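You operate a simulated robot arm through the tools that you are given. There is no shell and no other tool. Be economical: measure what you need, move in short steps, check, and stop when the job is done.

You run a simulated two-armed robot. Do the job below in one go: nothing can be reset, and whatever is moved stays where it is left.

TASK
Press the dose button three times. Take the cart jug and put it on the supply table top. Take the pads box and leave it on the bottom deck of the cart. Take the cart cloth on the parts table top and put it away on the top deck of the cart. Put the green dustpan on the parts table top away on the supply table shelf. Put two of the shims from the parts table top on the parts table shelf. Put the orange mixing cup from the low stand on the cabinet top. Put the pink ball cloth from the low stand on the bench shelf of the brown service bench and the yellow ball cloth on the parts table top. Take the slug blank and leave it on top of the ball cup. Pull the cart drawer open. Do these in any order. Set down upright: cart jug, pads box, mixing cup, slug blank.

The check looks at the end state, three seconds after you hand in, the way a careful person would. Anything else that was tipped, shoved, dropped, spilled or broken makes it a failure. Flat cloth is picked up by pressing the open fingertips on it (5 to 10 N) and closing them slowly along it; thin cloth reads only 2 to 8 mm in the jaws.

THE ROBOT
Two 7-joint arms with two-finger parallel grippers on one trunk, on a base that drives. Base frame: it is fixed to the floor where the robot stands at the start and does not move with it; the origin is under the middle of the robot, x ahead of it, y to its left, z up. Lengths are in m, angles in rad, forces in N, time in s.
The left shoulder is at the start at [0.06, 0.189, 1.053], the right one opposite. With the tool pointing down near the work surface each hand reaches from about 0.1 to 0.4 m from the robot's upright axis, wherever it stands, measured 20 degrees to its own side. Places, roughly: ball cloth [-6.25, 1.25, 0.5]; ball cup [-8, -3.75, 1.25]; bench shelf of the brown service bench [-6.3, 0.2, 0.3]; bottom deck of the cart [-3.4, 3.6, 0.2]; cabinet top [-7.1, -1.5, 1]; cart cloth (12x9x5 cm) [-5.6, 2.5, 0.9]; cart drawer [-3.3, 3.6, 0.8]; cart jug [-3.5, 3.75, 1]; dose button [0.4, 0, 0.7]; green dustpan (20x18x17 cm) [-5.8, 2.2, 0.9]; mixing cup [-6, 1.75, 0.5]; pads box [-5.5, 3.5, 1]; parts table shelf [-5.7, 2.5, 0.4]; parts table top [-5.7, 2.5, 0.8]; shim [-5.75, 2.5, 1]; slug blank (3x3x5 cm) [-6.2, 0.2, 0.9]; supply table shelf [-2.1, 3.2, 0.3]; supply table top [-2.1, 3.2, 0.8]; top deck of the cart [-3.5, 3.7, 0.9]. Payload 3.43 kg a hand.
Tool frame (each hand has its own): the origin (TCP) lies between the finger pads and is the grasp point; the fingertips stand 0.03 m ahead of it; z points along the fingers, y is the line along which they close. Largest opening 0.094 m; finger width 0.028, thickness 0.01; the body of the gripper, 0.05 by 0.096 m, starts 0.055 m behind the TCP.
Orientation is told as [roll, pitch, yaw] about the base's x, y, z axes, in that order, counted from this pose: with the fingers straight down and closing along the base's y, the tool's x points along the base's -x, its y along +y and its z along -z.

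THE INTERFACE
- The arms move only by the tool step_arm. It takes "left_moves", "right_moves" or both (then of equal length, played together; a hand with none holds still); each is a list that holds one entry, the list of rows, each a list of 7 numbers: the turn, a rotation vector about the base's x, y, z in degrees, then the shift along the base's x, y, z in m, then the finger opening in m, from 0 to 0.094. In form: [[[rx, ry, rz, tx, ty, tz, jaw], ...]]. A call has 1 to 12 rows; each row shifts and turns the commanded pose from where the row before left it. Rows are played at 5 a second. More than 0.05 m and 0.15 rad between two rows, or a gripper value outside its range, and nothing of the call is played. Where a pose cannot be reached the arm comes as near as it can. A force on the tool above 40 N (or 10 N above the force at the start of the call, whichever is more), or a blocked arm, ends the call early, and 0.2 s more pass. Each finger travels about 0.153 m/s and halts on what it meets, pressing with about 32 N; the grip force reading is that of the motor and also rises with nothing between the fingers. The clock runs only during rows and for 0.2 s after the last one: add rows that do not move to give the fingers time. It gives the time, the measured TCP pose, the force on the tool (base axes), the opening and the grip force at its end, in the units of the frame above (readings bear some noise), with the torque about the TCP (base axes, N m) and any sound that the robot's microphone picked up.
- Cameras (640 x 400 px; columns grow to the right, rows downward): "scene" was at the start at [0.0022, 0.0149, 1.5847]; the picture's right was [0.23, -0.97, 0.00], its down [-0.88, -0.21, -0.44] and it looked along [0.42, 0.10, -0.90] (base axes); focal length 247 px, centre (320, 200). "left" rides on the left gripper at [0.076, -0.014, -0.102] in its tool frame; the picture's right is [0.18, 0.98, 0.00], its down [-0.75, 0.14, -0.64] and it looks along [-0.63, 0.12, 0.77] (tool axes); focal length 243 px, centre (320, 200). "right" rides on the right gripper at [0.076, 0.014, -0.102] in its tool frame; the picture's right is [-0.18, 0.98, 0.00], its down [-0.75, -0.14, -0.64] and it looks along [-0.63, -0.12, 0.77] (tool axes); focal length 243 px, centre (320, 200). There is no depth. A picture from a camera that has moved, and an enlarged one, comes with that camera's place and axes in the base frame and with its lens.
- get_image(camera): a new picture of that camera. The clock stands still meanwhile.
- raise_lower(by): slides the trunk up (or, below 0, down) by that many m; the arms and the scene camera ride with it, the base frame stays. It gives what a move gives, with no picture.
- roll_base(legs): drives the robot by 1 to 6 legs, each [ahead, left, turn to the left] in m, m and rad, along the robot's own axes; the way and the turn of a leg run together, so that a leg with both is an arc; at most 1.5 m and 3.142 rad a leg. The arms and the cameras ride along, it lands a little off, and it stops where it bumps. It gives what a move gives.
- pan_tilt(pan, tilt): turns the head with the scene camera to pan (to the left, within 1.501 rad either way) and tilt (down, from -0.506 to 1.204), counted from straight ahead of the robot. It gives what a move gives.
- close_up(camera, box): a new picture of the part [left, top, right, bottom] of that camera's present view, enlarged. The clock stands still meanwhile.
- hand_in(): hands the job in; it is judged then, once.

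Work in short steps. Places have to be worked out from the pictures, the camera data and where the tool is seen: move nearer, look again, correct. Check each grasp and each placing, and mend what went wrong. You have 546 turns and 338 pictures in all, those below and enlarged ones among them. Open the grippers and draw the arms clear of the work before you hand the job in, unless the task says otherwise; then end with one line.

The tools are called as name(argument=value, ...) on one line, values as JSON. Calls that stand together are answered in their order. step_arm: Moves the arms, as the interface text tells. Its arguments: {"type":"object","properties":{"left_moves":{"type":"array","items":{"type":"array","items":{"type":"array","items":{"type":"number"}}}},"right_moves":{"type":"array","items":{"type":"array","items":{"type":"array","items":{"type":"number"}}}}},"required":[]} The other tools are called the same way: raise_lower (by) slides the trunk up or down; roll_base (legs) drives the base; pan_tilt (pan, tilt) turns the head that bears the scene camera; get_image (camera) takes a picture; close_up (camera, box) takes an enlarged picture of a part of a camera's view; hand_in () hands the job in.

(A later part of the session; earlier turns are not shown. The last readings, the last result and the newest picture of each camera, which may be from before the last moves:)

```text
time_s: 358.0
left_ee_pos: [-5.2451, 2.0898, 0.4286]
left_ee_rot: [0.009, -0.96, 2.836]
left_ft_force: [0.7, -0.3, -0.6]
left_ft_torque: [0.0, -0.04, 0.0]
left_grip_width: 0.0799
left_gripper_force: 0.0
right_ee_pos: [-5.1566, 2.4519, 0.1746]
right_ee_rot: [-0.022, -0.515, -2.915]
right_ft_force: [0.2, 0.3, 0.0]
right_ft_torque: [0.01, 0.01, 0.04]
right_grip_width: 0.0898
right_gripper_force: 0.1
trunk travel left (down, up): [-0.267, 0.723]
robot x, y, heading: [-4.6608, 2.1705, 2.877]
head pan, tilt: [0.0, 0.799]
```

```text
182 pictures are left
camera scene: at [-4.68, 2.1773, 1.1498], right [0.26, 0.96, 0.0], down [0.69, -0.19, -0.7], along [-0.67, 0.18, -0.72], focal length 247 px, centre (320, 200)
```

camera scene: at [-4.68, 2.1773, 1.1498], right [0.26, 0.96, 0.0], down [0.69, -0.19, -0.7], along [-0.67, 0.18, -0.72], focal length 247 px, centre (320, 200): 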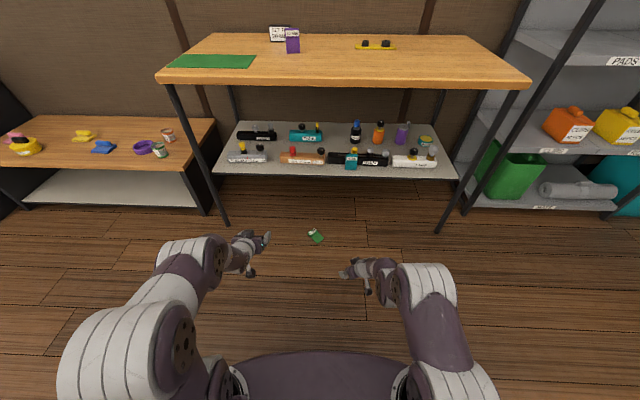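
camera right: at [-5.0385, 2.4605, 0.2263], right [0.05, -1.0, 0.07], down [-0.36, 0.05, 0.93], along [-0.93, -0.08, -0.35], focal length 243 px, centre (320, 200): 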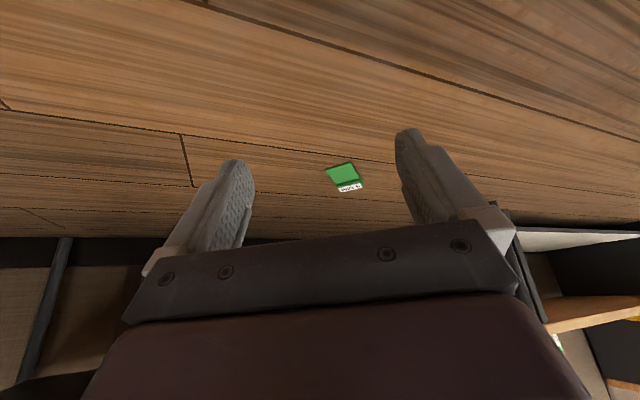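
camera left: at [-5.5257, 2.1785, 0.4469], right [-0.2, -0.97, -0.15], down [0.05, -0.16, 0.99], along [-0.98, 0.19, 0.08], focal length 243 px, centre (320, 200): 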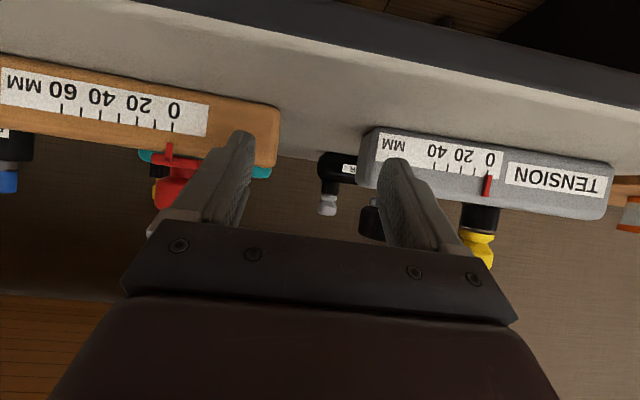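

Shim clearly visible at [-5.487,2.364]. I fold the left hand back to pointing down, then roll so that the right hand comes over the shim.

step_arm(left_moves=[[[-1.73, -6.37, 0, 0.034, -0.009, 0.01, 0.08], [-1.73, -6.37, 0, 0.034, -0.009, 0.01, 0.08], [-1.73, -6.37, 0, 0.034, -0.009, 0.01, 0.08], [-1.73, -6.37, 0, 0.034, -0.009, 0.01, 0.08], [-1.73, -6.37, 0, 0.034, -0.009, 0.01, 0.08], [-1.73, -6.37, 0, 0.034, -0.009, 0.01, 0.08], [-1.73, -6.37, 0, 0.034, -0.009, 0.01, 0.08], [-1.73, -6.37, 0, 0.0, 0, 0.01, 0.08], [0, 0, 0, 0, 0, 0, 0.08]]])

roll_base(legs=[[0.22, 0.173, 0]])

get_image(camera="right")

```text
time_s: 360.0
left_ee_pos: [-5.0054, 2.0289, 0.5034]
left_ee_rot: [-0.037, -0.107, 2.853]
left_ft_force: [-0.8, -0.1, -0.2]
left_ft_torque: [-0.01, 0.01, 0.03]
left_grip_width: 0.0803
left_gripper_force: 0.0
left hand out of reach, approached as far as the arm can: row 8
right_ee_pos: [-5.1565, 2.4503, 0.1738]
right_ee_rot: [-0.022, -0.514, -2.918]
right_ft_force: [-0.4, 0.5, -0.6]
right_ft_torque: [0.01, 0.0, 0.0]
right_grip_width: 0.0895
right_gripper_force: 0.0
trunk travel left (down, up): [-0.267, 0.723]
robot x, y, heading: [-4.6601, 2.1738, 2.879]
head pan, tilt: [0.0, 0.799]
```

```text
time_s: 362.0
left_ee_pos: [-5.2644, 1.9194, 0.5046]
left_ee_rot: [-0.034, -0.106, 2.856]
left_ft_force: [-0.1, -0.2, 0.7]
left_ft_torque: [0.01, -0.02, 0.05]
left_grip_width: 0.0801
left_gripper_force: 0.0
right_ee_pos: [-5.4169, 2.338, 0.1754]
right_ee_rot: [-0.022, -0.515, -2.913]
right_ft_force: [-0.6, 0.6, -0.8]
right_ft_torque: [-0.01, -0.02, 0.0]
right_grip_width: 0.0901
right_gripper_force: 0.1
trunk travel left (down, up): [-0.267, 0.723]
robot x, y, heading: [-4.923, 2.0594, 2.88]
head pan, tilt: [0.0, 0.799]
```

```text
181 pictures are left
camera right: at [-5.2985, 2.3494, 0.2262], right [0.06, -1.0, 0.07], down [-0.36, 0.05, 0.93], along [-0.93, -0.08, -0.35], focal length 243 px, centre (320, 200)
```

right: 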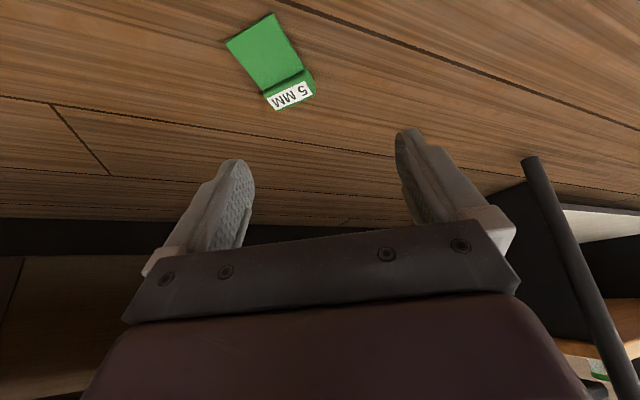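

Head at [-5.514,2.355], blade end [-5.447,2.386]: I yaw 12° more, move over the shim's middle and descend.

step_arm(right_moves=[[[0, 0, 6, -0.04, 0.0125, 0, 0.09], [0, 0, 6, -0.04, 0.0125, 0, 0.09], [0, 0, 0, 0, 0, -0.04, 0.09], [0, 0, 0, 0, 0, -0.03, 0.09], [0, 0, 0, 0, 0, 0, 0.09]]])

get_image(camera="right")

```text
time_s: 362.9
left_ee_pos: [-5.2645, 1.9183, 0.5031]
left_ee_rot: [-0.033, -0.102, 2.855]
left_ft_force: [0.2, -0.2, -0.5]
left_ft_torque: [0.0, -0.01, -0.01]
left_grip_width: 0.0802
left_gripper_force: 0.1
right_ee_pos: [-5.5652, 2.3844, 0.2774]
right_ee_rot: [-0.188, -0.654, -2.586]
right_ft_force: [14.2, 2.2, -15.5]
right_ft_torque: [-1.0, 1.87, -0.65]
right_grip_width: 0.0898
right_gripper_force: 0.1
right hand out of reach, approached as far as the arm can: row 2, 3, 4
trunk travel left (down, up): [-0.267, 0.723]
robot x, y, heading: [-4.9168, 2.0625, 2.881]
head pan, tilt: [0.0, 0.799]
stopped in row 4 (right hand): the force on the tool passed its limit (the readings are from after the stop); the commanded pose is now the measured one
```

```text
180 pictures are left
camera right: at [-5.4438, 2.4177, 0.3087], right [0.29, -0.96, -0.03], down [-0.18, -0.09, 0.98], along [-0.94, -0.28, -0.2], focal length 243 px, centre (320, 200)
```

right: 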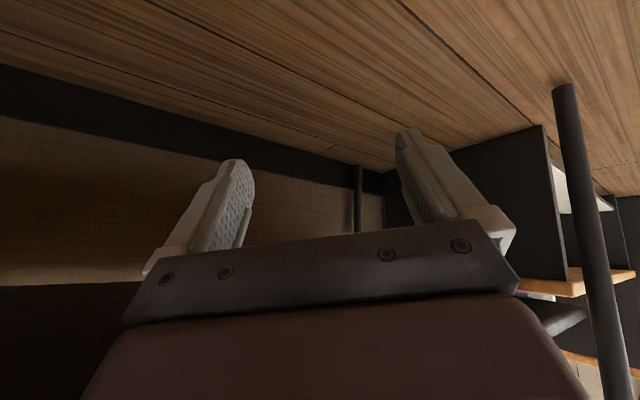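

The arm overreached and swung up against the shelf's underside. I gently move it down and back.

step_arm(right_moves=[[[0, 0, 0, 0.01, -0.005, -0.02, 0.09], [0, 0, 0, 0.02, -0.008, -0.03, 0.09], [0, 0, 0, 0.03, -0.01, -0.03, 0.09], [0, 0, 0, 0, 0, 0, 0.09]]])

get_image(camera="scene")

```text
time_s: 363.2
left_ee_pos: [-5.2639, 1.9203, 0.5046]
left_ee_rot: [-0.034, -0.103, 2.856]
left_ft_force: [0.2, 0.0, 0.2]
left_ft_torque: [-0.02, 0.0, 0.03]
left_grip_width: 0.0801
left_gripper_force: 0.2
right_ee_pos: [-5.5632, 2.3831, 0.2774]
right_ee_rot: [-0.19, -0.661, -2.584]
right_ft_force: [11.3, -2.3, -12.7]
right_ft_torque: [-0.43, 1.43, -0.59]
right_grip_width: 0.09
right_gripper_force: 0.0
trunk travel left (down, up): [-0.267, 0.723]
robot x, y, heading: [-4.9204, 2.0629, 2.878]
head pan, tilt: [0.0, 0.799]
stopped in row 1 (right hand): the force on the tool passed its limit (the readings are from after the stop); the commanded pose is now the measured one
```

```text
179 pictures are left
camera scene: at [-4.9388, 2.0687, 1.1498], right [0.26, 0.97, 0.0], down [0.69, -0.19, -0.7], along [-0.67, 0.18, -0.72], focal length 247 px, centre (320, 200)
```

scene: 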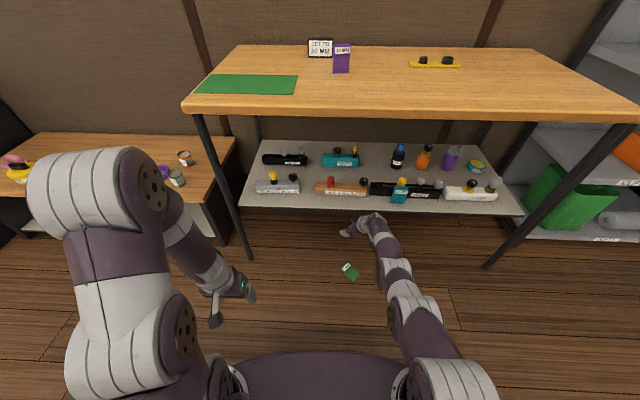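

The hand presses up at the shelf's front edge; items still stand. I lower the trunk 3 cm to free it, then roll back.

raise_lower(by=-0.03)

roll_base(legs=[[-0.15, 0, 0]])

get_image(camera="scene")

```text
time_s: 364.0
left_ee_pos: [-5.2635, 1.9194, 0.4741]
left_ee_rot: [-0.034, -0.104, 2.855]
left_ft_force: [0.5, -0.2, 0.4]
left_ft_torque: [0.0, 0.01, 0.01]
left_grip_width: 0.08
left_gripper_force: 0.1
right_ee_pos: [-5.5666, 2.382, 0.2509]
right_ee_rot: [-0.199, -0.664, -2.579]
right_ft_force: [-1.0, -0.7, 0.4]
right_ft_torque: [-0.03, 0.03, -0.02]
right_grip_width: 0.0902
right_gripper_force: 0.1
trunk travel left (down, up): [-0.237, 0.753]
robot x, y, heading: [-4.9173, 2.0613, 2.876]
head pan, tilt: [0.0, 0.799]
```

```text
time_s: 365.4
left_ee_pos: [-5.1168, 1.8791, 0.4742]
left_ee_rot: [-0.035, -0.105, 2.856]
left_ft_force: [0.7, -0.3, -0.3]
left_ft_torque: [-0.02, -0.03, 0.0]
left_grip_width: 0.08
left_gripper_force: 0.1
right_ee_pos: [-5.4194, 2.3441, 0.251]
right_ee_rot: [-0.199, -0.663, -2.581]
right_ft_force: [-0.5, 0.6, 0.9]
right_ft_torque: [0.0, -0.04, 0.0]
right_grip_width: 0.0898
right_gripper_force: 0.1
trunk travel left (down, up): [-0.237, 0.753]
robot x, y, heading: [-4.7702, 2.0207, 2.875]
head pan, tilt: [0.0, 0.799]
```

```text
178 pictures are left
camera scene: at [-4.7909, 2.0286, 1.1197], right [0.26, 0.97, 0.0], down [0.69, -0.18, -0.7], along [-0.67, 0.18, -0.72], focal length 247 px, centre (320, 200)
```

scene: 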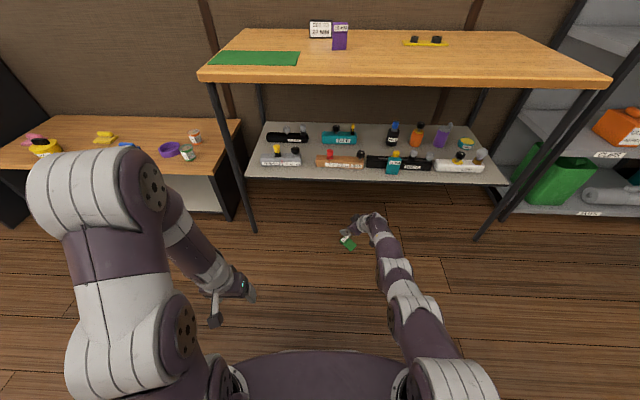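

Free again, nothing disturbed. I pull the right hand back in and restore its orientation.

step_arm(right_moves=[[[-2.25, -5.7, -0.3, 0.034, -0.009, -0.005, 0.09], [-2.25, -5.7, -0.3, 0.034, -0.009, -0.005, 0.09], [0, 0, 0, 0.034, -0.009, -0.005, 0.09], [0, 0, 0, 0.034, -0.009, -0.005, 0.09], [0, 0, 0, 0.034, -0.009, -0.005, 0.09], [0, 0, 0, 0.034, -0.009, -0.005, 0.09], [0, 0, 0, 0.03, -0.008, 0, 0.09], [0, 0, 0, 0.0, 0, 0, 0.09]]])

get_image(camera="right")

```text
time_s: 365.8
left_ee_pos: [-5.1159, 1.8805, 0.4733]
left_ee_rot: [-0.033, -0.101, 2.856]
left_ft_force: [0.5, -0.1, 0.0]
left_ft_torque: [-0.01, 0.0, -0.02]
left_grip_width: 0.0797
left_gripper_force: 0.0
right_ee_pos: [-5.4721, 2.3546, 0.4044]
right_ee_rot: [-0.34, -0.759, -2.479]
right_ft_force: [0.7, 1.0, 0.9]
right_ft_torque: [-0.02, -0.02, 0.01]
right_grip_width: 0.0897
right_gripper_force: 0.1
right hand out of reach, approached as far as the arm can: row 1, 2
trunk travel left (down, up): [-0.237, 0.753]
robot x, y, heading: [-4.7728, 2.0221, 2.882]
head pan, tilt: [0.0, 0.799]
stopped in row 2 (right hand): the arm was blocked; the commanded pose is now the measured one
```

```text
177 pictures are left
camera right: at [-5.3488, 2.3888, 0.4181], right [0.29, -0.95, -0.11], down [-0.03, -0.12, 0.99], along [-0.96, -0.28, -0.06], focal length 243 px, centre (320, 200)
```

right: 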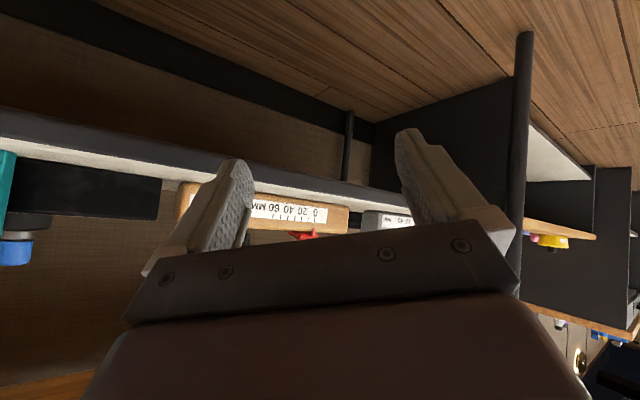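

The arm's solution drifts out/up instead. I back the base away for safety, then try single small moves.

roll_base(legs=[[-0.25, 0, 0]])

step_arm(right_moves=[[[0, 0, 0, 0.03, -0.008, 0, 0.09], [0, 0, 0, 0.03, -0.008, 0, 0.09], [0, 0, 0, 0.0, 0, 0, 0.09]]])

get_image(camera="scene")

```text
time_s: 367.6
left_ee_pos: [-4.8782, 1.816, 0.4745]
left_ee_rot: [-0.036, -0.105, 2.853]
left_ft_force: [-0.9, -0.4, -1.1]
left_ft_torque: [-0.03, 0.0, 0.0]
left_grip_width: 0.0797
left_gripper_force: 0.1
right_ee_pos: [-5.2311, 2.2908, 0.4047]
right_ee_rot: [-0.338, -0.758, -2.482]
right_ft_force: [-1.3, 0.0, -0.1]
right_ft_torque: [0.01, -0.05, 0.03]
right_grip_width: 0.0902
right_gripper_force: 0.1
trunk travel left (down, up): [-0.237, 0.753]
robot x, y, heading: [-4.5347, 1.9601, 2.882]
head pan, tilt: [0.0, 0.799]
```

```text
time_s: 368.4
left_ee_pos: [-4.8788, 1.8171, 0.4737]
left_ee_rot: [-0.038, -0.104, 2.854]
left_ft_force: [0.0, 1.0, 0.4]
left_ft_torque: [-0.01, -0.02, 0.03]
left_grip_width: 0.0804
left_gripper_force: 0.0
right_ee_pos: [-5.2357, 2.2905, 0.411]
right_ee_rot: [-0.367, -0.772, -2.46]
right_ft_force: [-1.2, -0.7, 0.3]
right_ft_torque: [0.0, -0.1, 0.03]
right_grip_width: 0.0903
right_gripper_force: 0.0
right hand out of reach, approached as far as the arm can: row 1, 2
trunk travel left (down, up): [-0.237, 0.753]
robot x, y, heading: [-4.5347, 1.9612, 2.881]
head pan, tilt: [0.0, 0.799]
```

```text
176 pictures are left
camera scene: at [-4.5523, 1.9648, 1.1197], right [0.26, 0.97, 0.0], down [0.69, -0.19, -0.7], along [-0.67, 0.18, -0.72], focal length 247 px, centre (320, 200)
```

scene: 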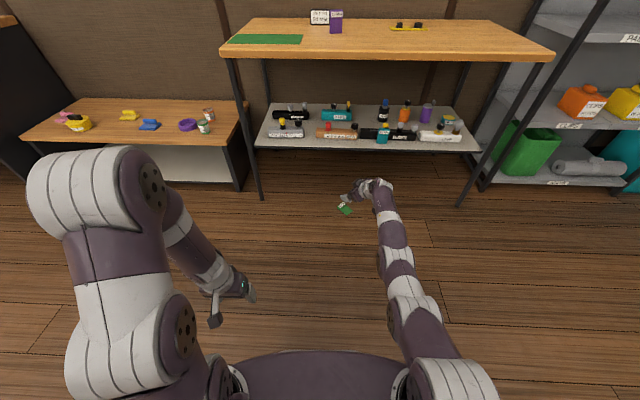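

The arm seems stuck at a wrist limit because of the added yaw. I undo the yaw in steps.

step_arm(right_moves=[[[0, 0, -8, 0, 0, 0, 0.09], [0, 0, -8, 0, 0, 0, 0.09], [0, 0, -8, 0, 0, 0, 0.09], [0, 0, -8, 0.0, 0, 0, 0.09], [0, 0, 0, 0.0, 0, 0, 0.09]]])

```text
time_s: 369.6
left_ee_pos: [-4.879, 1.8161, 0.4734]
left_ee_rot: [-0.037, -0.104, 2.854]
left_ft_force: [0.1, 0.1, 0.9]
left_ft_torque: [-0.02, -0.02, 0.02]
left_grip_width: 0.08
left_gripper_force: 0.1
right_ee_pos: [-5.2531, 2.298, 0.3872]
right_ee_rot: [-0.324, -0.766, -2.78]
right_ft_force: [0.1, 0.6, 0.4]
right_ft_torque: [0.02, 0.01, 0.0]
right_grip_width: 0.0896
right_gripper_force: 0.1
right hand out of reach, approached as far as the arm can: row 1, 2, 3, 4
trunk travel left (down, up): [-0.237, 0.753]
robot x, y, heading: [-4.534, 1.9597, 2.88]
head pan, tilt: [0.0, 0.799]
```

step_arm(right_moves=[[[0, 0, 0, 0.045, -0.012, 0.01, 0.09], [0, 0, 0, 0.045, -0.012, 0.01, 0.09], [0, 0, 0, 0.045, -0.012, 0.01, 0.09], [0, 0, 0, 0.0, 0, 0, 0.09]]])

```text
time_s: 370.6
left_ee_pos: [-4.8782, 1.8158, 0.4731]
left_ee_rot: [-0.037, -0.105, 2.854]
left_ft_force: [-0.2, 0.0, -0.5]
left_ft_torque: [0.01, -0.01, 0.01]
left_grip_width: 0.0802
left_gripper_force: 0.0
right_ee_pos: [-5.144, 2.2652, 0.4108]
right_ee_rot: [-0.323, -0.766, -2.779]
right_ft_force: [0.8, -0.2, 0.3]
right_ft_torque: [0.05, -0.04, 0.01]
right_grip_width: 0.0901
right_gripper_force: 0.1
right hand out of reach, approached as far as the arm can: row 1, 2
trunk travel left (down, up): [-0.237, 0.753]
robot x, y, heading: [-4.5394, 1.9589, 2.874]
head pan, tilt: [0.0, 0.799]
```

Now it responds. I correct the orientation (roll, pitch, yaw) in small rows.

step_arm(right_moves=[[[-4.15, -1.58, 4.27, 0.02, -0.005, 0, 0.09], [-4.15, -1.58, 4.27, 0.02, -0.005, 0, 0.09], [-4.15, -1.58, 4.27, 0.02, -0.005, 0, 0.09], [2.5, -6.6, 0, 0, 0, 0, 0.09], [2.5, -6.6, 0, 0, 0, 0, 0.09], [0, 0, 0, 0.0, 0, 0, 0.09]]])

```text
time_s: 372.0
left_ee_pos: [-4.8771, 1.8167, 0.4737]
left_ee_rot: [-0.038, -0.104, 2.854]
left_ft_force: [0.1, 0.2, 0.3]
left_ft_torque: [-0.02, 0.0, -0.02]
left_grip_width: 0.08
left_gripper_force: 0.0
right_ee_pos: [-5.0859, 2.2464, 0.4124]
right_ee_rot: [-0.001, -0.52, -2.78]
right_ft_force: [-0.7, -0.4, 0.7]
right_ft_torque: [-0.01, -0.01, 0.01]
right_grip_width: 0.0899
right_gripper_force: 0.0
trunk travel left (down, up): [-0.237, 0.753]
robot x, y, heading: [-4.5345, 1.9592, 2.876]
head pan, tilt: [0.0, 0.799]
```

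Orientation is right. I pull the hand in a little, then lower the trunk to its bottom.

step_arm(right_moves=[[[0, 0, 0, 0.035, -0.01, 0, 0.09], [0, 0, 0, 0.035, -0.01, 0, 0.09], [0, 0, 0, 0.035, -0.01, 0, 0.09], [0, 0, 0, 0.0, 0, 0, 0.09]]], left_moves=[[[0, 0, 0, 0, 0, 0.04, 0.08], [0, 0, 0, 0, 0, 0.04, 0.08], [0, 0, 0, 0, 0, 0.04, 0.08], [0, 0, 0, 0.0, 0, 0, 0.08]]])

raise_lower(by=-0.23)

get_image(camera="right")

```text
time_s: 373.0
left_ee_pos: [-4.8784, 1.8169, 0.5954]
left_ee_rot: [-0.034, -0.105, 2.854]
left_ft_force: [0.1, -0.5, -0.1]
left_ft_torque: [0.04, 0.0, 0.0]
left_grip_width: 0.0804
left_gripper_force: 0.0
right_ee_pos: [-4.9819, 2.2189, 0.4115]
right_ee_rot: [0.0, -0.52, -2.778]
right_ft_force: [0.2, 0.2, -0.3]
right_ft_torque: [-0.01, -0.02, 0.0]
right_grip_width: 0.0902
right_gripper_force: 0.0
trunk travel left (down, up): [-0.237, 0.753]
robot x, y, heading: [-4.5315, 1.9593, 2.877]
head pan, tilt: [0.0, 0.799]
```

```text
time_s: 375.4
left_ee_pos: [-4.8779, 1.8159, 0.365]
left_ee_rot: [-0.037, -0.105, 2.854]
left_ft_force: [0.3, -0.2, 0.2]
left_ft_torque: [0.0, -0.01, -0.01]
left_grip_width: 0.0799
left_gripper_force: 0.1
right_ee_pos: [-4.9827, 2.2192, 0.1813]
right_ee_rot: [-0.002, -0.52, -2.779]
right_ft_force: [0.9, 0.8, -0.9]
right_ft_torque: [-0.01, 0.02, 0.01]
right_grip_width: 0.0902
right_gripper_force: 0.0
trunk travel left (down, up): [-0.007, 0.983]
robot x, y, heading: [-4.5325, 1.9596, 2.875]
head pan, tilt: [0.0, 0.799]
```

```text
175 pictures are left
camera right: at [-4.8663, 2.2471, 0.2323], right [0.2, -0.98, 0.09], down [-0.36, 0.01, 0.93], along [-0.91, -0.22, -0.35], focal length 243 px, centre (320, 200)
```

right: 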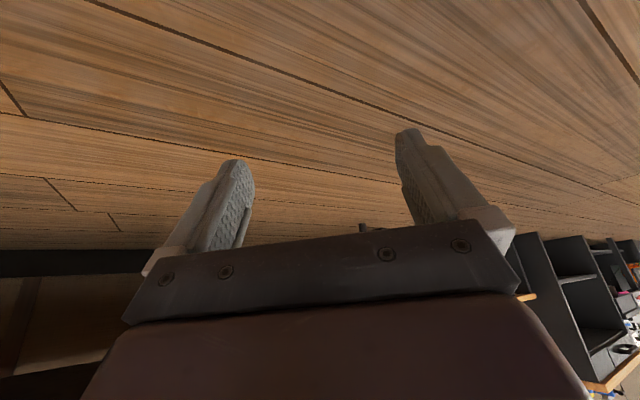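

I test the downward reach here in open space before approaching the shim.

step_arm(right_moves=[[[0, 0, 0, 0, 0, -0.035, 0.09], [0, 0, 0, 0, 0, -0.035, 0.09], [0, 0, 0, 0, 0, -0.035, 0.09], [0, 0, 0, 0, 0, -0.02, 0.09], [0, 0, 0, 0.0, 0, 0, 0.09]]])

```text
time_s: 376.6
left_ee_pos: [-4.8775, 1.8157, 0.3649]
left_ee_rot: [-0.037, -0.104, 2.854]
left_ft_force: [-0.1, 0.2, 0.0]
left_ft_torque: [-0.03, -0.01, -0.04]
left_grip_width: 0.08
left_gripper_force: 0.0
right_ee_pos: [-4.982, 2.2189, 0.0553]
right_ee_rot: [0.0, -0.52, -2.78]
right_ft_force: [0.1, 0.0, -0.2]
right_ft_torque: [-0.02, -0.02, 0.0]
right_grip_width: 0.0903
right_gripper_force: 0.0
trunk travel left (down, up): [-0.007, 0.983]
robot x, y, heading: [-4.536, 1.9585, 2.881]
head pan, tilt: [0.0, 0.799]
```

Reach is fine. I raise slightly and roll toward the shim, stopping short to look.

step_arm(right_moves=[[[0, 0, 0, 0, 0, 0.035, 0.09], [0, 0, 0, 0, 0, 0.01, 0.09]]])

roll_base(legs=[[0.42, -0.007, 0]])

get_image(camera="right")

```text
time_s: 377.2
left_ee_pos: [-4.8774, 1.8168, 0.3631]
left_ee_rot: [-0.038, -0.105, 2.853]
left_ft_force: [0.1, 0.0, 1.0]
left_ft_torque: [-0.02, -0.01, -0.02]
left_grip_width: 0.0799
left_gripper_force: 0.0
right_ee_pos: [-4.9815, 2.2201, 0.1015]
right_ee_rot: [0.0, -0.52, -2.779]
right_ft_force: [-0.4, 0.0, -0.9]
right_ft_torque: [0.0, 0.02, -0.01]
right_grip_width: 0.0898
right_gripper_force: 0.0
trunk travel left (down, up): [-0.007, 0.983]
robot x, y, heading: [-4.5352, 1.9593, 2.874]
head pan, tilt: [0.0, 0.799]
```

```text
time_s: 379.9
left_ee_pos: [-5.2978, 1.936, 0.3648]
left_ee_rot: [-0.037, -0.105, 2.857]
left_ft_force: [0.2, -0.7, 0.6]
left_ft_torque: [0.04, 0.01, -0.01]
left_grip_width: 0.0797
left_gripper_force: 0.1
right_ee_pos: [-5.4028, 2.3392, 0.1009]
right_ee_rot: [0.0, -0.521, -2.778]
right_ft_force: [0.1, 0.0, -0.3]
right_ft_torque: [-0.01, 0.0, -0.03]
right_grip_width: 0.0899
right_gripper_force: 0.0
trunk travel left (down, up): [-0.007, 0.983]
robot x, y, heading: [-4.9546, 2.0794, 2.877]
head pan, tilt: [0.0, 0.799]
```

```text
174 pictures are left
camera right: at [-5.2877, 2.3661, 0.1516], right [0.2, -0.98, 0.09], down [-0.36, 0.01, 0.93], along [-0.91, -0.22, -0.35], focal length 243 px, centre (320, 200)
```

right: 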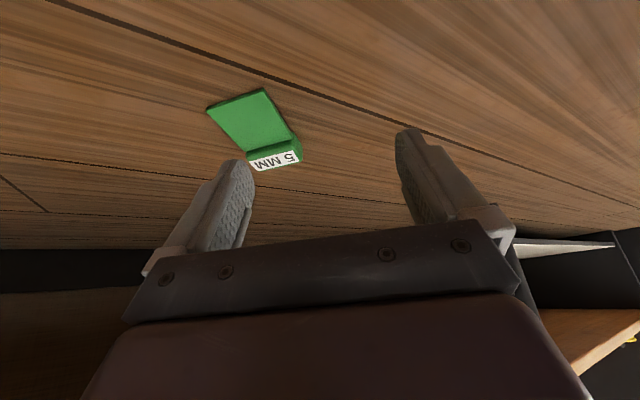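

Head [-5.510,2.356], blade end [-5.446,2.386]; the tool yaw fits within 4°. I roll ahead 9.5 cm and look again.

roll_base(legs=[[0.093, 0.0, 0]])

get_image(camera="right")

```text
time_s: 381.0
left_ee_pos: [-5.3889, 1.9592, 0.3647]
left_ee_rot: [-0.035, -0.105, 2.857]
left_ft_force: [0.7, 0.2, 0.6]
left_ft_torque: [0.0, -0.01, 0.01]
left_grip_width: 0.0798
left_gripper_force: 0.1
right_ee_pos: [-5.4933, 2.3628, 0.1008]
right_ee_rot: [0.0, -0.519, -2.777]
right_ft_force: [0.3, -0.5, 0.0]
right_ft_torque: [-0.02, 0.0, -0.03]
right_grip_width: 0.09
right_gripper_force: 0.0
trunk travel left (down, up): [-0.007, 0.983]
robot x, y, heading: [-5.0484, 2.1033, 2.879]
head pan, tilt: [0.0, 0.799]
```

```text
173 pictures are left
camera right: at [-5.3783, 2.3904, 0.1516], right [0.2, -0.98, 0.09], down [-0.36, 0.01, 0.93], along [-0.91, -0.22, -0.35], focal length 243 px, centre (320, 200)
```

right: 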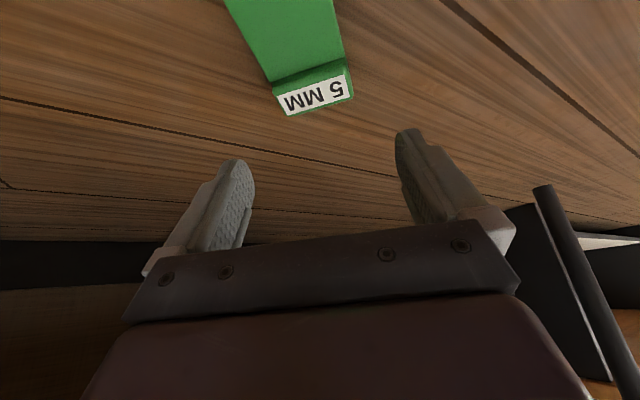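

Centred. I lower to the floor in small rows.

step_arm(right_moves=[[[0, 0, 0, 0, 0, -0.025, 0.09], [0, 0, 0, 0, 0, -0.02, 0.09], [0, 0, 0, 0, 0, -0.01, 0.09], [0, 0, 0, 0, 0, 0, 0.09]]])

get_image(camera="right")

```text
time_s: 382.0
left_ee_pos: [-5.3888, 1.9593, 0.3648]
left_ee_rot: [-0.038, -0.105, 2.857]
left_ft_force: [-0.2, 0.9, 0.1]
left_ft_torque: [0.02, 0.0, -0.01]
left_grip_width: 0.0801
left_gripper_force: 0.1
right_ee_pos: [-5.4933, 2.3622, 0.0437]
right_ee_rot: [0.001, -0.52, -2.774]
right_ft_force: [-0.4, -0.4, 0.0]
right_ft_torque: [-0.01, -0.02, 0.05]
right_grip_width: 0.09
right_gripper_force: 0.1
trunk travel left (down, up): [-0.007, 0.983]
robot x, y, heading: [-5.0471, 2.1031, 2.884]
head pan, tilt: [0.0, 0.799]
```

```text
172 pictures are left
camera right: at [-5.3784, 2.3907, 0.0952], right [0.2, -0.98, 0.09], down [-0.36, 0.01, 0.93], along [-0.91, -0.22, -0.35], focal length 243 px, centre (320, 200)
```

right: 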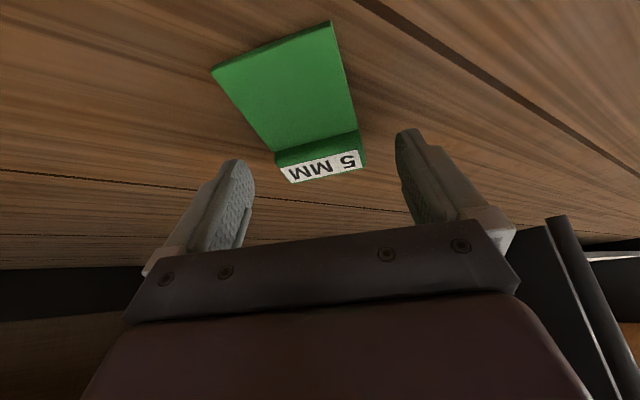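

The shim's head is right between the fingertips. A few mm lower, then close.

step_arm(right_moves=[[[0, 0, 0, 0, 0, -0.007, 0.09], [0, 0, 0, 0, 0, 0, 0.075], [0, 0, 0, 0, 0, 0, 0.06], [0, 0, 0, 0, 0, 0, 0.045], [0, 0, 0, 0, 0, 0, 0.02], [0, 0, 0, 0, 0, 0, 0.0], [0, 0, 0, 0, 0, 0, 0.0]]])

get_image(camera="right")

```text
time_s: 383.6
left_ee_pos: [-5.3882, 1.9596, 0.3653]
left_ee_rot: [-0.035, -0.102, 2.857]
left_ft_force: [0.0, 0.8, -0.6]
left_ft_torque: [-0.04, 0.03, -0.03]
left_grip_width: 0.08
left_gripper_force: 0.0
right_ee_pos: [-5.4939, 2.3633, 0.0375]
right_ee_rot: [0.0, -0.521, -2.777]
right_ft_force: [-0.1, -0.2, 0.3]
right_ft_torque: [0.08, 0.04, -0.03]
right_grip_width: 0.0529
right_gripper_force: 32.0
trunk travel left (down, up): [-0.007, 0.983]
robot x, y, heading: [-5.0469, 2.1008, 2.882]
head pan, tilt: [0.0, 0.799]
```

```text
171 pictures are left
camera right: at [-5.3786, 2.3906, 0.0886], right [0.2, -0.98, 0.09], down [-0.36, 0.01, 0.93], along [-0.91, -0.22, -0.35], focal length 243 px, centre (320, 200)
```

right: 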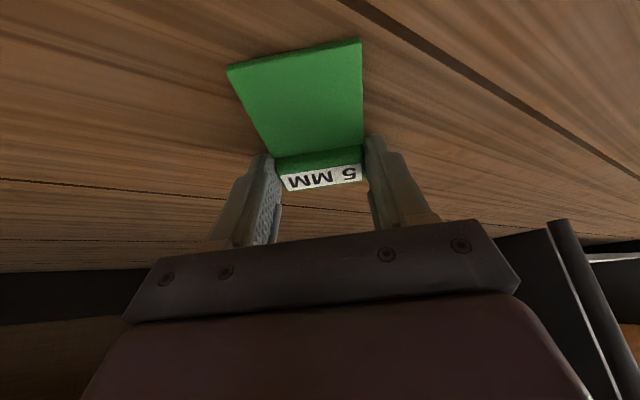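

Gripped (53 mm). I lift and look.

step_arm(right_moves=[[[0, 0, 0, 0, 0, 0.02, 0.0], [0, 0, 0, 0, 0, 0.03, 0.0], [0, 0, 0, 0, 0, 0.03, 0.0], [0, 0, 0, 0, 0, 0, 0.0]]])

get_image(camera="right")

```text
time_s: 384.6
left_ee_pos: [-5.3887, 1.96, 0.3643]
left_ee_rot: [-0.035, -0.105, 2.858]
left_ft_force: [0.1, 0.8, -0.2]
left_ft_torque: [-0.01, -0.02, -0.04]
left_grip_width: 0.0797
left_gripper_force: 0.1
right_ee_pos: [-5.4957, 2.3624, 0.1206]
right_ee_rot: [-0.001, -0.521, -2.776]
right_ft_force: [0.6, 0.2, 0.2]
right_ft_torque: [0.02, 0.04, -0.01]
right_grip_width: 0.0534
right_gripper_force: 32.1
trunk travel left (down, up): [-0.007, 0.983]
robot x, y, heading: [-5.0464, 2.104, 2.884]
head pan, tilt: [0.0, 0.799]
```

```text
170 pictures are left
camera right: at [-5.3798, 2.3894, 0.1703], right [0.2, -0.98, 0.09], down [-0.36, 0.01, 0.93], along [-0.91, -0.22, -0.35], focal length 243 px, centre (320, 200)
```

right: 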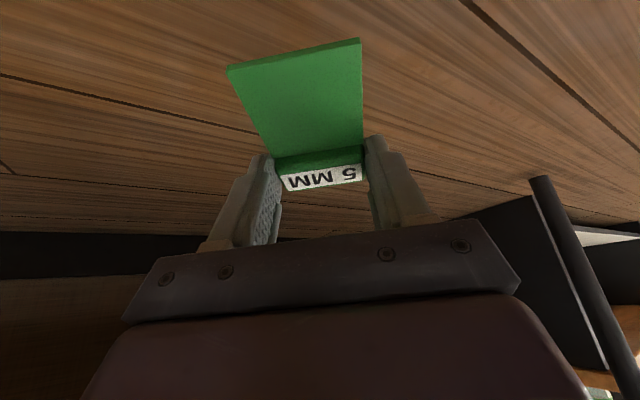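

Shim is held lying flat (head forward). I'll lay it flat on the shelf strip. I back off, turn the yaw to face the shelf squarely, and raise the trunk.

roll_base(legs=[[-0.4, 0.0, 0]])

step_arm(right_moves=[[[0, 0, -7.8, 0, 0, 0.02, 0.0], [0, 0, -7.8, 0, 0, 0.02, 0.0], [0, 0, -7.8, 0, 0, 0.02, 0.0], [0, 0, -7.8, 0, 0, 0.02, 0.0], [0, 0, -7.8, 0, 0, 0.02, 0.0], [0, 0, 0, 0, 0, 0, 0.0]]])

raise_lower(by=0.35)

pan_tilt(pan=-0.1, tilt=0.55)

get_image(camera="scene")

get_image(camera="right")

```text
time_s: 387.1
left_ee_pos: [-4.9995, 1.8561, 0.3647]
left_ee_rot: [-0.037, -0.105, 2.855]
left_ft_force: [-0.3, 0.2, 0.3]
left_ft_torque: [0.01, 0.02, 0.01]
left_grip_width: 0.0801
left_gripper_force: 0.0
right_ee_pos: [-5.1055, 2.2588, 0.1194]
right_ee_rot: [0.0, -0.52, -2.775]
right_ft_force: [1.2, 0.4, -0.2]
right_ft_torque: [-0.03, -0.02, 0.0]
right_grip_width: 0.0532
right_gripper_force: 32.0
trunk travel left (down, up): [-0.007, 0.983]
robot x, y, heading: [-4.6558, 1.9961, 2.878]
head pan, tilt: [0.0, 0.799]
```

```text
time_s: 388.5
left_ee_pos: [-4.9994, 1.8557, 0.3645]
left_ee_rot: [-0.037, -0.105, 2.855]
left_ft_force: [0.4, 0.3, 0.3]
left_ft_torque: [0.0, -0.06, -0.01]
left_grip_width: 0.0804
left_gripper_force: 0.1
right_ee_pos: [-5.1051, 2.2563, 0.2188]
right_ee_rot: [-0.001, -0.521, 2.825]
right_ft_force: [0.2, -0.4, -0.6]
right_ft_torque: [-0.01, -0.01, -0.02]
right_grip_width: 0.053
right_gripper_force: 32.0
trunk travel left (down, up): [-0.007, 0.983]
robot x, y, heading: [-4.6542, 2.0004, 2.877]
head pan, tilt: [0.0, 0.799]
```

```text
time_s: 391.9
left_ee_pos: [-4.999, 1.8541, 0.7149]
left_ee_rot: [-0.037, -0.104, 2.856]
left_ft_force: [0.1, -0.2, 0.5]
left_ft_torque: [0.01, -0.05, 0.01]
left_grip_width: 0.08
left_gripper_force: 0.1
right_ee_pos: [-5.1051, 2.2576, 0.569]
right_ee_rot: [-0.001, -0.521, 2.825]
right_ft_force: [-0.4, 0.0, -1.1]
right_ft_torque: [0.0, -0.04, 0.01]
right_grip_width: 0.0532
right_gripper_force: 32.6
trunk travel left (down, up): [-0.357, 0.633]
robot x, y, heading: [-4.6562, 1.9981, 2.877]
head pan, tilt: [0.0, 0.799]
```

```text
time_s: 392.7
left_ee_pos: [-4.9986, 1.8553, 0.7149]
left_ee_rot: [-0.036, -0.106, 2.855]
left_ft_force: [-1.3, -0.4, 0.5]
left_ft_torque: [0.04, 0.01, 0.01]
left_grip_width: 0.0801
left_gripper_force: 0.1
right_ee_pos: [-5.106, 2.2565, 0.5691]
right_ee_rot: [0.001, -0.52, 2.826]
right_ft_force: [-0.1, 0.1, -0.3]
right_ft_torque: [0.02, 0.01, -0.02]
right_grip_width: 0.0535
right_gripper_force: 32.2
trunk travel left (down, up): [-0.357, 0.633]
robot x, y, heading: [-4.6564, 1.9996, 2.876]
head pan, tilt: [-0.099, 0.55]
```

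```text
169 pictures are left
camera scene: at [-4.6804, 2.0156, 1.261], right [0.35, 0.94, 0.0], down [0.49, -0.18, -0.85], along [-0.8, 0.3, -0.52], focal length 247 px, centre (320, 200)
```

scene: 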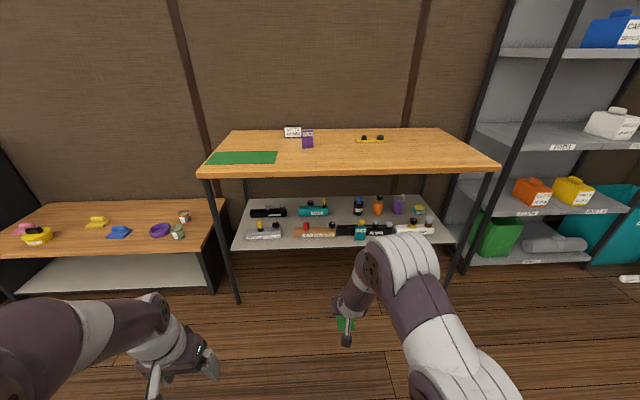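

```text
168 pictures are left
camera right: at [-4.9971, 2.2068, 0.6195], right [-0.46, -0.88, 0.09], down [-0.27, 0.24, 0.93], along [-0.85, 0.4, -0.35], focal length 243 px, centre (320, 200)
```

right: 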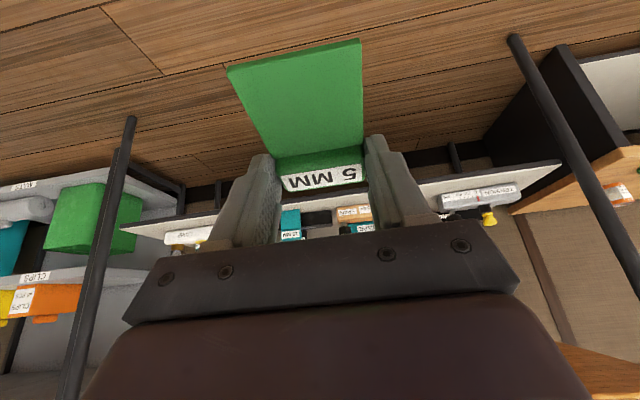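

I lower 8 cm and roll in toward the strip in front of the brown tool.

raise_lower(by=-0.08)

roll_base(legs=[[0.38, 0.05, 0]])

get_image(camera="right")

get_image(camera="scene")

```text
time_s: 393.9
left_ee_pos: [-4.9995, 1.8562, 0.6348]
left_ee_rot: [-0.037, -0.104, 2.857]
left_ft_force: [0.6, 0.2, 1.0]
left_ft_torque: [0.03, -0.04, -0.01]
left_grip_width: 0.0802
left_gripper_force: 0.1
right_ee_pos: [-5.1044, 2.2574, 0.4875]
right_ee_rot: [-0.002, -0.52, 2.827]
right_ft_force: [-0.2, 0.3, -0.7]
right_ft_torque: [0.01, -0.02, 0.01]
right_grip_width: 0.0532
right_gripper_force: 32.1
trunk travel left (down, up): [-0.277, 0.713]
robot x, y, heading: [-4.6561, 1.9974, 2.885]
head pan, tilt: [-0.099, 0.55]
```

```text
time_s: 396.4
left_ee_pos: [-5.3907, 1.9073, 0.6345]
left_ee_rot: [-0.036, -0.103, 2.86]
left_ft_force: [-0.3, 0.0, 0.0]
left_ft_torque: [0.01, 0.02, -0.03]
left_grip_width: 0.0804
left_gripper_force: 0.1
right_ee_pos: [-5.4977, 2.3086, 0.4881]
right_ee_rot: [0.0, -0.519, 2.83]
right_ft_force: [0.5, 0.9, -0.7]
right_ft_torque: [-0.01, 0.0, -0.02]
right_grip_width: 0.0532
right_gripper_force: 31.8
trunk travel left (down, up): [-0.277, 0.713]
robot x, y, heading: [-5.0453, 2.0507, 2.884]
head pan, tilt: [-0.099, 0.55]
```

```text
167 pictures are left
camera right: at [-5.3897, 2.2584, 0.5394], right [-0.45, -0.89, 0.09], down [-0.28, 0.24, 0.93], along [-0.85, 0.4, -0.35], focal length 243 px, centre (320, 200)
```

right: 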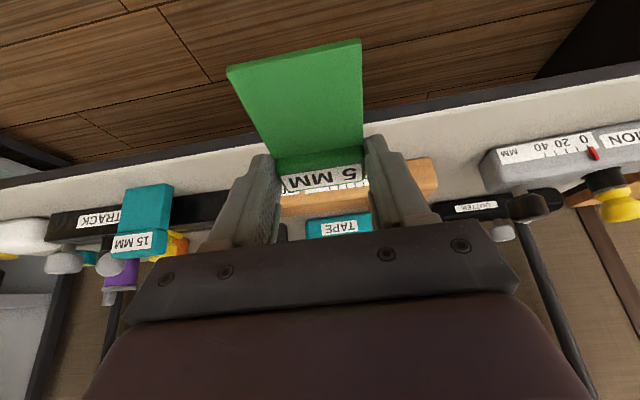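

```text
166 pictures are left
camera scene: at [-5.0723, 2.0686, 1.1811], right [0.35, 0.94, 0.0], down [0.49, -0.18, -0.85], along [-0.8, 0.3, -0.52], focal length 247 px, centre (320, 200)
```

scene: 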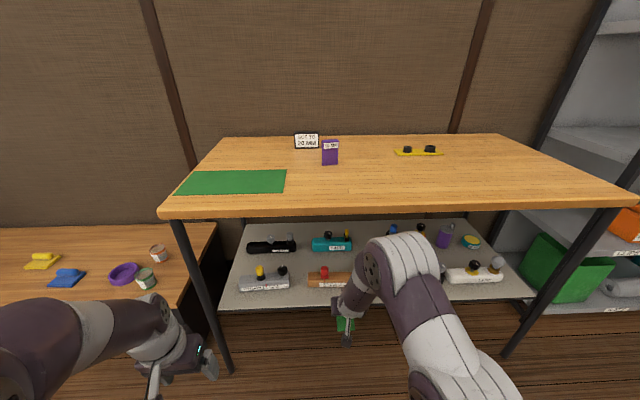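

The right elbow is close to the table edge, so I won't roll in further. Instead I lower the trunk 0.12 while raising the hand 0.12, then extend the arm.

step_arm(right_moves=[[[0, 0, 0, 0, 0, 0.04, 0.0], [0, 0, 0, 0, 0, 0.04, 0.0], [0, 0, 0, 0, 0, 0.03, 0.0], [0, 0, 0, 0, 0, 0, 0.0]]])

raise_lower(by=-0.12)

step_arm(right_moves=[[[0, 0, 0, -0.028, 0.009, 0, 0.0], [0, 0, 0, -0.028, 0.009, 0, 0.0], [0, 0, 0, 0, 0, 0, 0.0]]])

get_image(camera="scene")

```text
time_s: 397.4
left_ee_pos: [-5.3903, 1.9073, 0.6347]
left_ee_rot: [-0.037, -0.102, 2.861]
left_ft_force: [-0.3, 0.6, -0.8]
left_ft_torque: [0.03, -0.02, 0.02]
left_grip_width: 0.0798
left_gripper_force: 0.1
right_ee_pos: [-5.4982, 2.3091, 0.5974]
right_ee_rot: [-0.002, -0.519, 2.829]
right_ft_force: [0.5, -0.7, -0.9]
right_ft_torque: [-0.01, -0.01, -0.02]
right_grip_width: 0.0531
right_gripper_force: 31.9
trunk travel left (down, up): [-0.277, 0.713]
robot x, y, heading: [-5.0492, 2.0553, 2.885]
head pan, tilt: [-0.099, 0.55]
```

```text
time_s: 398.9
left_ee_pos: [-5.3897, 1.9059, 0.5151]
left_ee_rot: [-0.036, -0.104, 2.86]
left_ft_force: [0.4, 0.3, -0.1]
left_ft_torque: [0.02, 0.02, 0.02]
left_grip_width: 0.0801
left_gripper_force: 0.1
right_ee_pos: [-5.4988, 2.3078, 0.477]
right_ee_rot: [0.0, -0.521, 2.83]
right_ft_force: [-0.6, 0.3, -1.1]
right_ft_torque: [-0.01, 0.02, 0.02]
right_grip_width: 0.0532
right_gripper_force: 32.3
trunk travel left (down, up): [-0.157, 0.833]
robot x, y, heading: [-5.0452, 2.0537, 2.886]
head pan, tilt: [-0.099, 0.55]
```

```text
time_s: 399.7
left_ee_pos: [-5.3914, 1.9074, 0.5134]
left_ee_rot: [-0.038, -0.105, 2.861]
left_ft_force: [1.0, -0.1, -0.1]
left_ft_torque: [-0.01, -0.01, 0.0]
left_grip_width: 0.08
left_gripper_force: 0.0
right_ee_pos: [-5.5566, 2.3276, 0.4784]
right_ee_rot: [0.0, -0.52, 2.828]
right_ft_force: [0.1, 0.1, -1.4]
right_ft_torque: [0.01, -0.01, -0.03]
right_grip_width: 0.0534
right_gripper_force: 32.0
trunk travel left (down, up): [-0.157, 0.833]
robot x, y, heading: [-5.047, 2.0501, 2.886]
head pan, tilt: [-0.099, 0.55]
```

```text
165 pictures are left
camera scene: at [-5.0722, 2.0686, 1.0611], right [0.35, 0.94, 0.0], down [0.49, -0.18, -0.85], along [-0.8, 0.3, -0.52], focal length 247 px, centre (320, 200)
```

scene: 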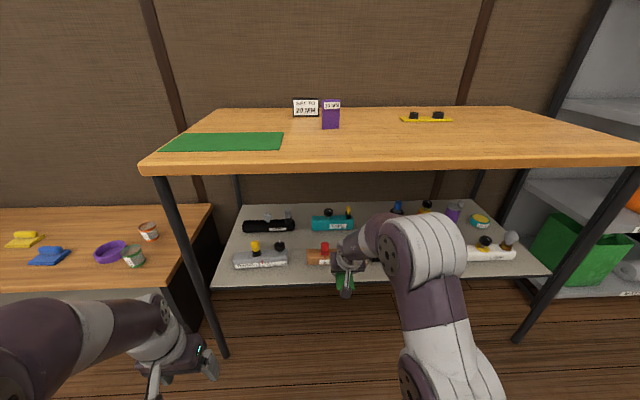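

Good. I extend another 9 cm.

step_arm(right_moves=[[[0, 0, 0, -0.028, 0.009, 0, 0.0], [0, 0, 0, -0.028, 0.009, 0, 0.0], [0, 0, 0, 0, 0, 0, 0.0]]])

get_image(camera="right")

close_up(camera="scene", box=[210, 180, 450, 320])

```text
time_s: 400.5
left_ee_pos: [-5.3907, 1.9063, 0.5142]
left_ee_rot: [-0.036, -0.105, 2.86]
left_ft_force: [0.2, 0.2, 0.2]
left_ft_torque: [0.02, 0.0, 0.02]
left_grip_width: 0.0799
left_gripper_force: 0.1
right_ee_pos: [-5.6052, 2.344, 0.4728]
right_ee_rot: [-0.005, -0.523, 2.829]
right_ft_force: [0.1, -1.1, -0.3]
right_ft_torque: [-0.02, 0.0, 0.0]
right_grip_width: 0.0533
right_gripper_force: 32.1
right hand out of reach, approached as far as the arm can: row 2
trunk travel left (down, up): [-0.157, 0.833]
robot x, y, heading: [-5.0487, 2.0564, 2.885]
head pan, tilt: [-0.099, 0.55]
```

```text
164 pictures are left
camera right: at [-5.4977, 2.2939, 0.5247], right [-0.46, -0.89, 0.09], down [-0.27, 0.23, 0.93], along [-0.85, 0.4, -0.35], focal length 243 px, centre (320, 200)
```

right: 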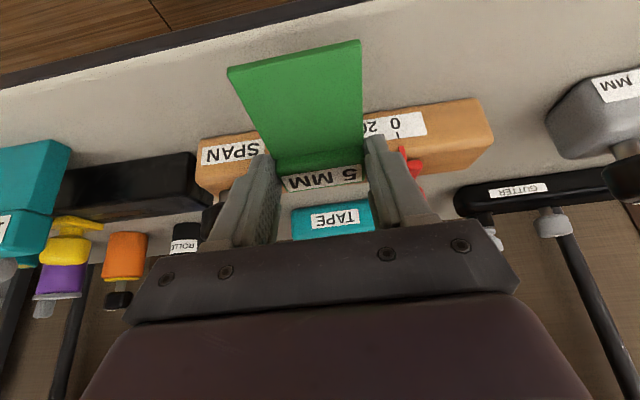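

```text
2.67 times, centred on (330, 250) of scene
camera zoom: at [-5.0722, 2.0686, 1.0611], right [0.35, 0.94, 0.0], down [0.49, -0.18, -0.85], along [-0.8, 0.3, -0.52], focal length 659 px, centre (293, 67)
```

zoom: 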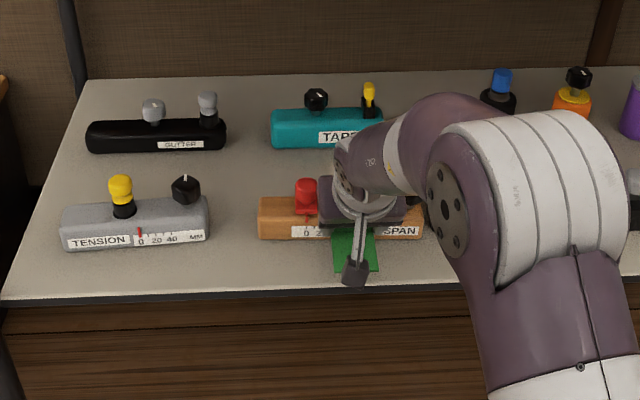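

I need ~3.5 cm more; the elbow is now well below the tabletop, so the base can advance 4 cm.

roll_base(legs=[[0.04, 0.0, 0]])

get_image(camera="right")

```text
time_s: 401.3
left_ee_pos: [-5.4296, 1.9172, 0.5137]
left_ee_rot: [-0.037, -0.107, 2.861]
left_ft_force: [-0.5, -0.5, -0.4]
left_ft_torque: [-0.01, 0.02, 0.01]
left_grip_width: 0.0798
left_gripper_force: 0.0
right_ee_pos: [-5.6454, 2.3544, 0.4761]
right_ee_rot: [-0.004, -0.529, 2.829]
right_ft_force: [-0.5, -1.0, 12.9]
right_ft_torque: [0.38, 0.1, 0.0]
right_grip_width: 0.0532
right_gripper_force: 32.5
trunk travel left (down, up): [-0.157, 0.833]
robot x, y, heading: [-5.088, 2.062, 2.881]
head pan, tilt: [-0.099, 0.55]
```

```text
162 pictures are left
camera right: at [-5.5368, 2.3039, 0.5262], right [-0.46, -0.89, 0.09], down [-0.27, 0.23, 0.93], along [-0.85, 0.4, -0.35], focal length 243 px, centre (320, 200)
```

right: 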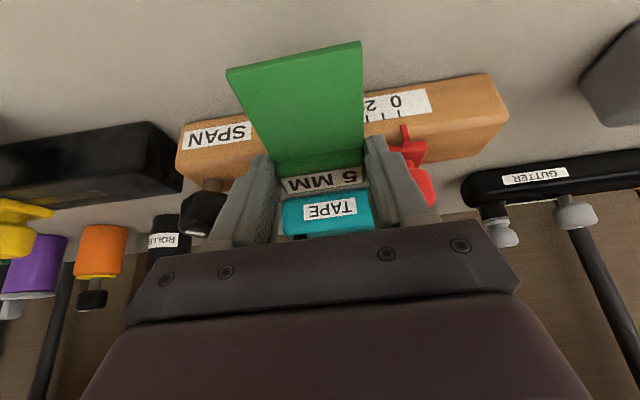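

The head is touching the brown tool. I raise 1.5 cm, back 2.2 cm, and then lower.

raise_lower(by=0.015)

roll_base(legs=[[-0.022, 0.0, 0]])

close_up(camera="scene", box=[210, 180, 450, 320])

get_image(camera="right")

```text
time_s: 402.0
left_ee_pos: [-5.4306, 1.9173, 0.5291]
left_ee_rot: [-0.037, -0.105, 2.861]
left_ft_force: [0.1, -0.3, -0.4]
left_ft_torque: [0.0, 0.01, -0.01]
left_grip_width: 0.0799
left_gripper_force: 0.1
right_ee_pos: [-5.6449, 2.3548, 0.4903]
right_ee_rot: [-0.003, -0.524, 2.83]
right_ft_force: [0.3, 0.8, -1.6]
right_ft_torque: [-0.03, -0.01, 0.0]
right_grip_width: 0.0531
right_gripper_force: 31.6
trunk travel left (down, up): [-0.172, 0.818]
robot x, y, heading: [-5.0897, 2.0615, 2.884]
head pan, tilt: [-0.099, 0.55]
```

```text
time_s: 402.8
left_ee_pos: [-5.4076, 1.9128, 0.5295]
left_ee_rot: [-0.037, -0.104, 2.86]
left_ft_force: [-0.7, -0.9, 0.3]
left_ft_torque: [0.0, 0.0, -0.02]
left_grip_width: 0.0798
left_gripper_force: 0.0
right_ee_pos: [-5.6234, 2.3494, 0.4903]
right_ee_rot: [-0.004, -0.526, 2.83]
right_ft_force: [-0.2, 0.2, -0.9]
right_ft_torque: [0.01, 0.0, 0.01]
right_grip_width: 0.0532
right_gripper_force: 32.0
trunk travel left (down, up): [-0.172, 0.818]
robot x, y, heading: [-5.0649, 2.0557, 2.89]
head pan, tilt: [-0.099, 0.55]
```

```text
2.67 times, centred on (330, 250) of scene
camera zoom: at [-5.0903, 2.0733, 1.0761], right [0.35, 0.94, 0.0], down [0.49, -0.18, -0.85], along [-0.8, 0.3, -0.52], focal length 659 px, centre (293, 67)
```

zoom: 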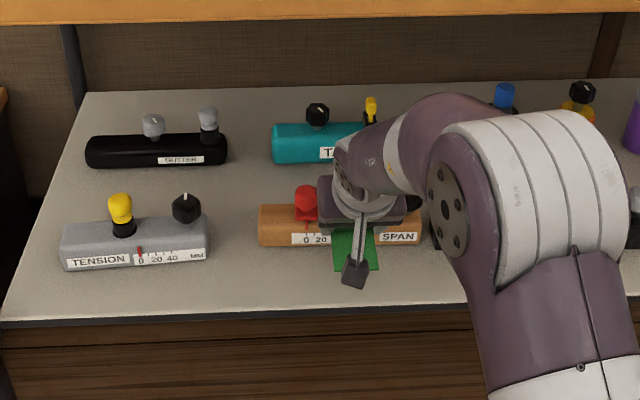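

```text
160 pictures are left
camera right: at [-5.5161, 2.2986, 0.5404], right [-0.46, -0.89, 0.09], down [-0.27, 0.23, 0.93], along [-0.85, 0.4, -0.35], focal length 243 px, centre (320, 200)
```

right: 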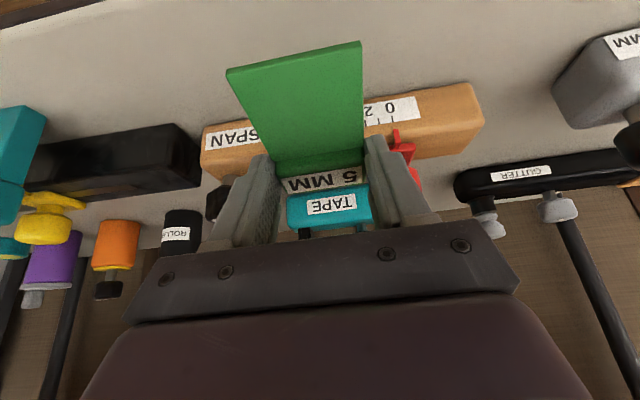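

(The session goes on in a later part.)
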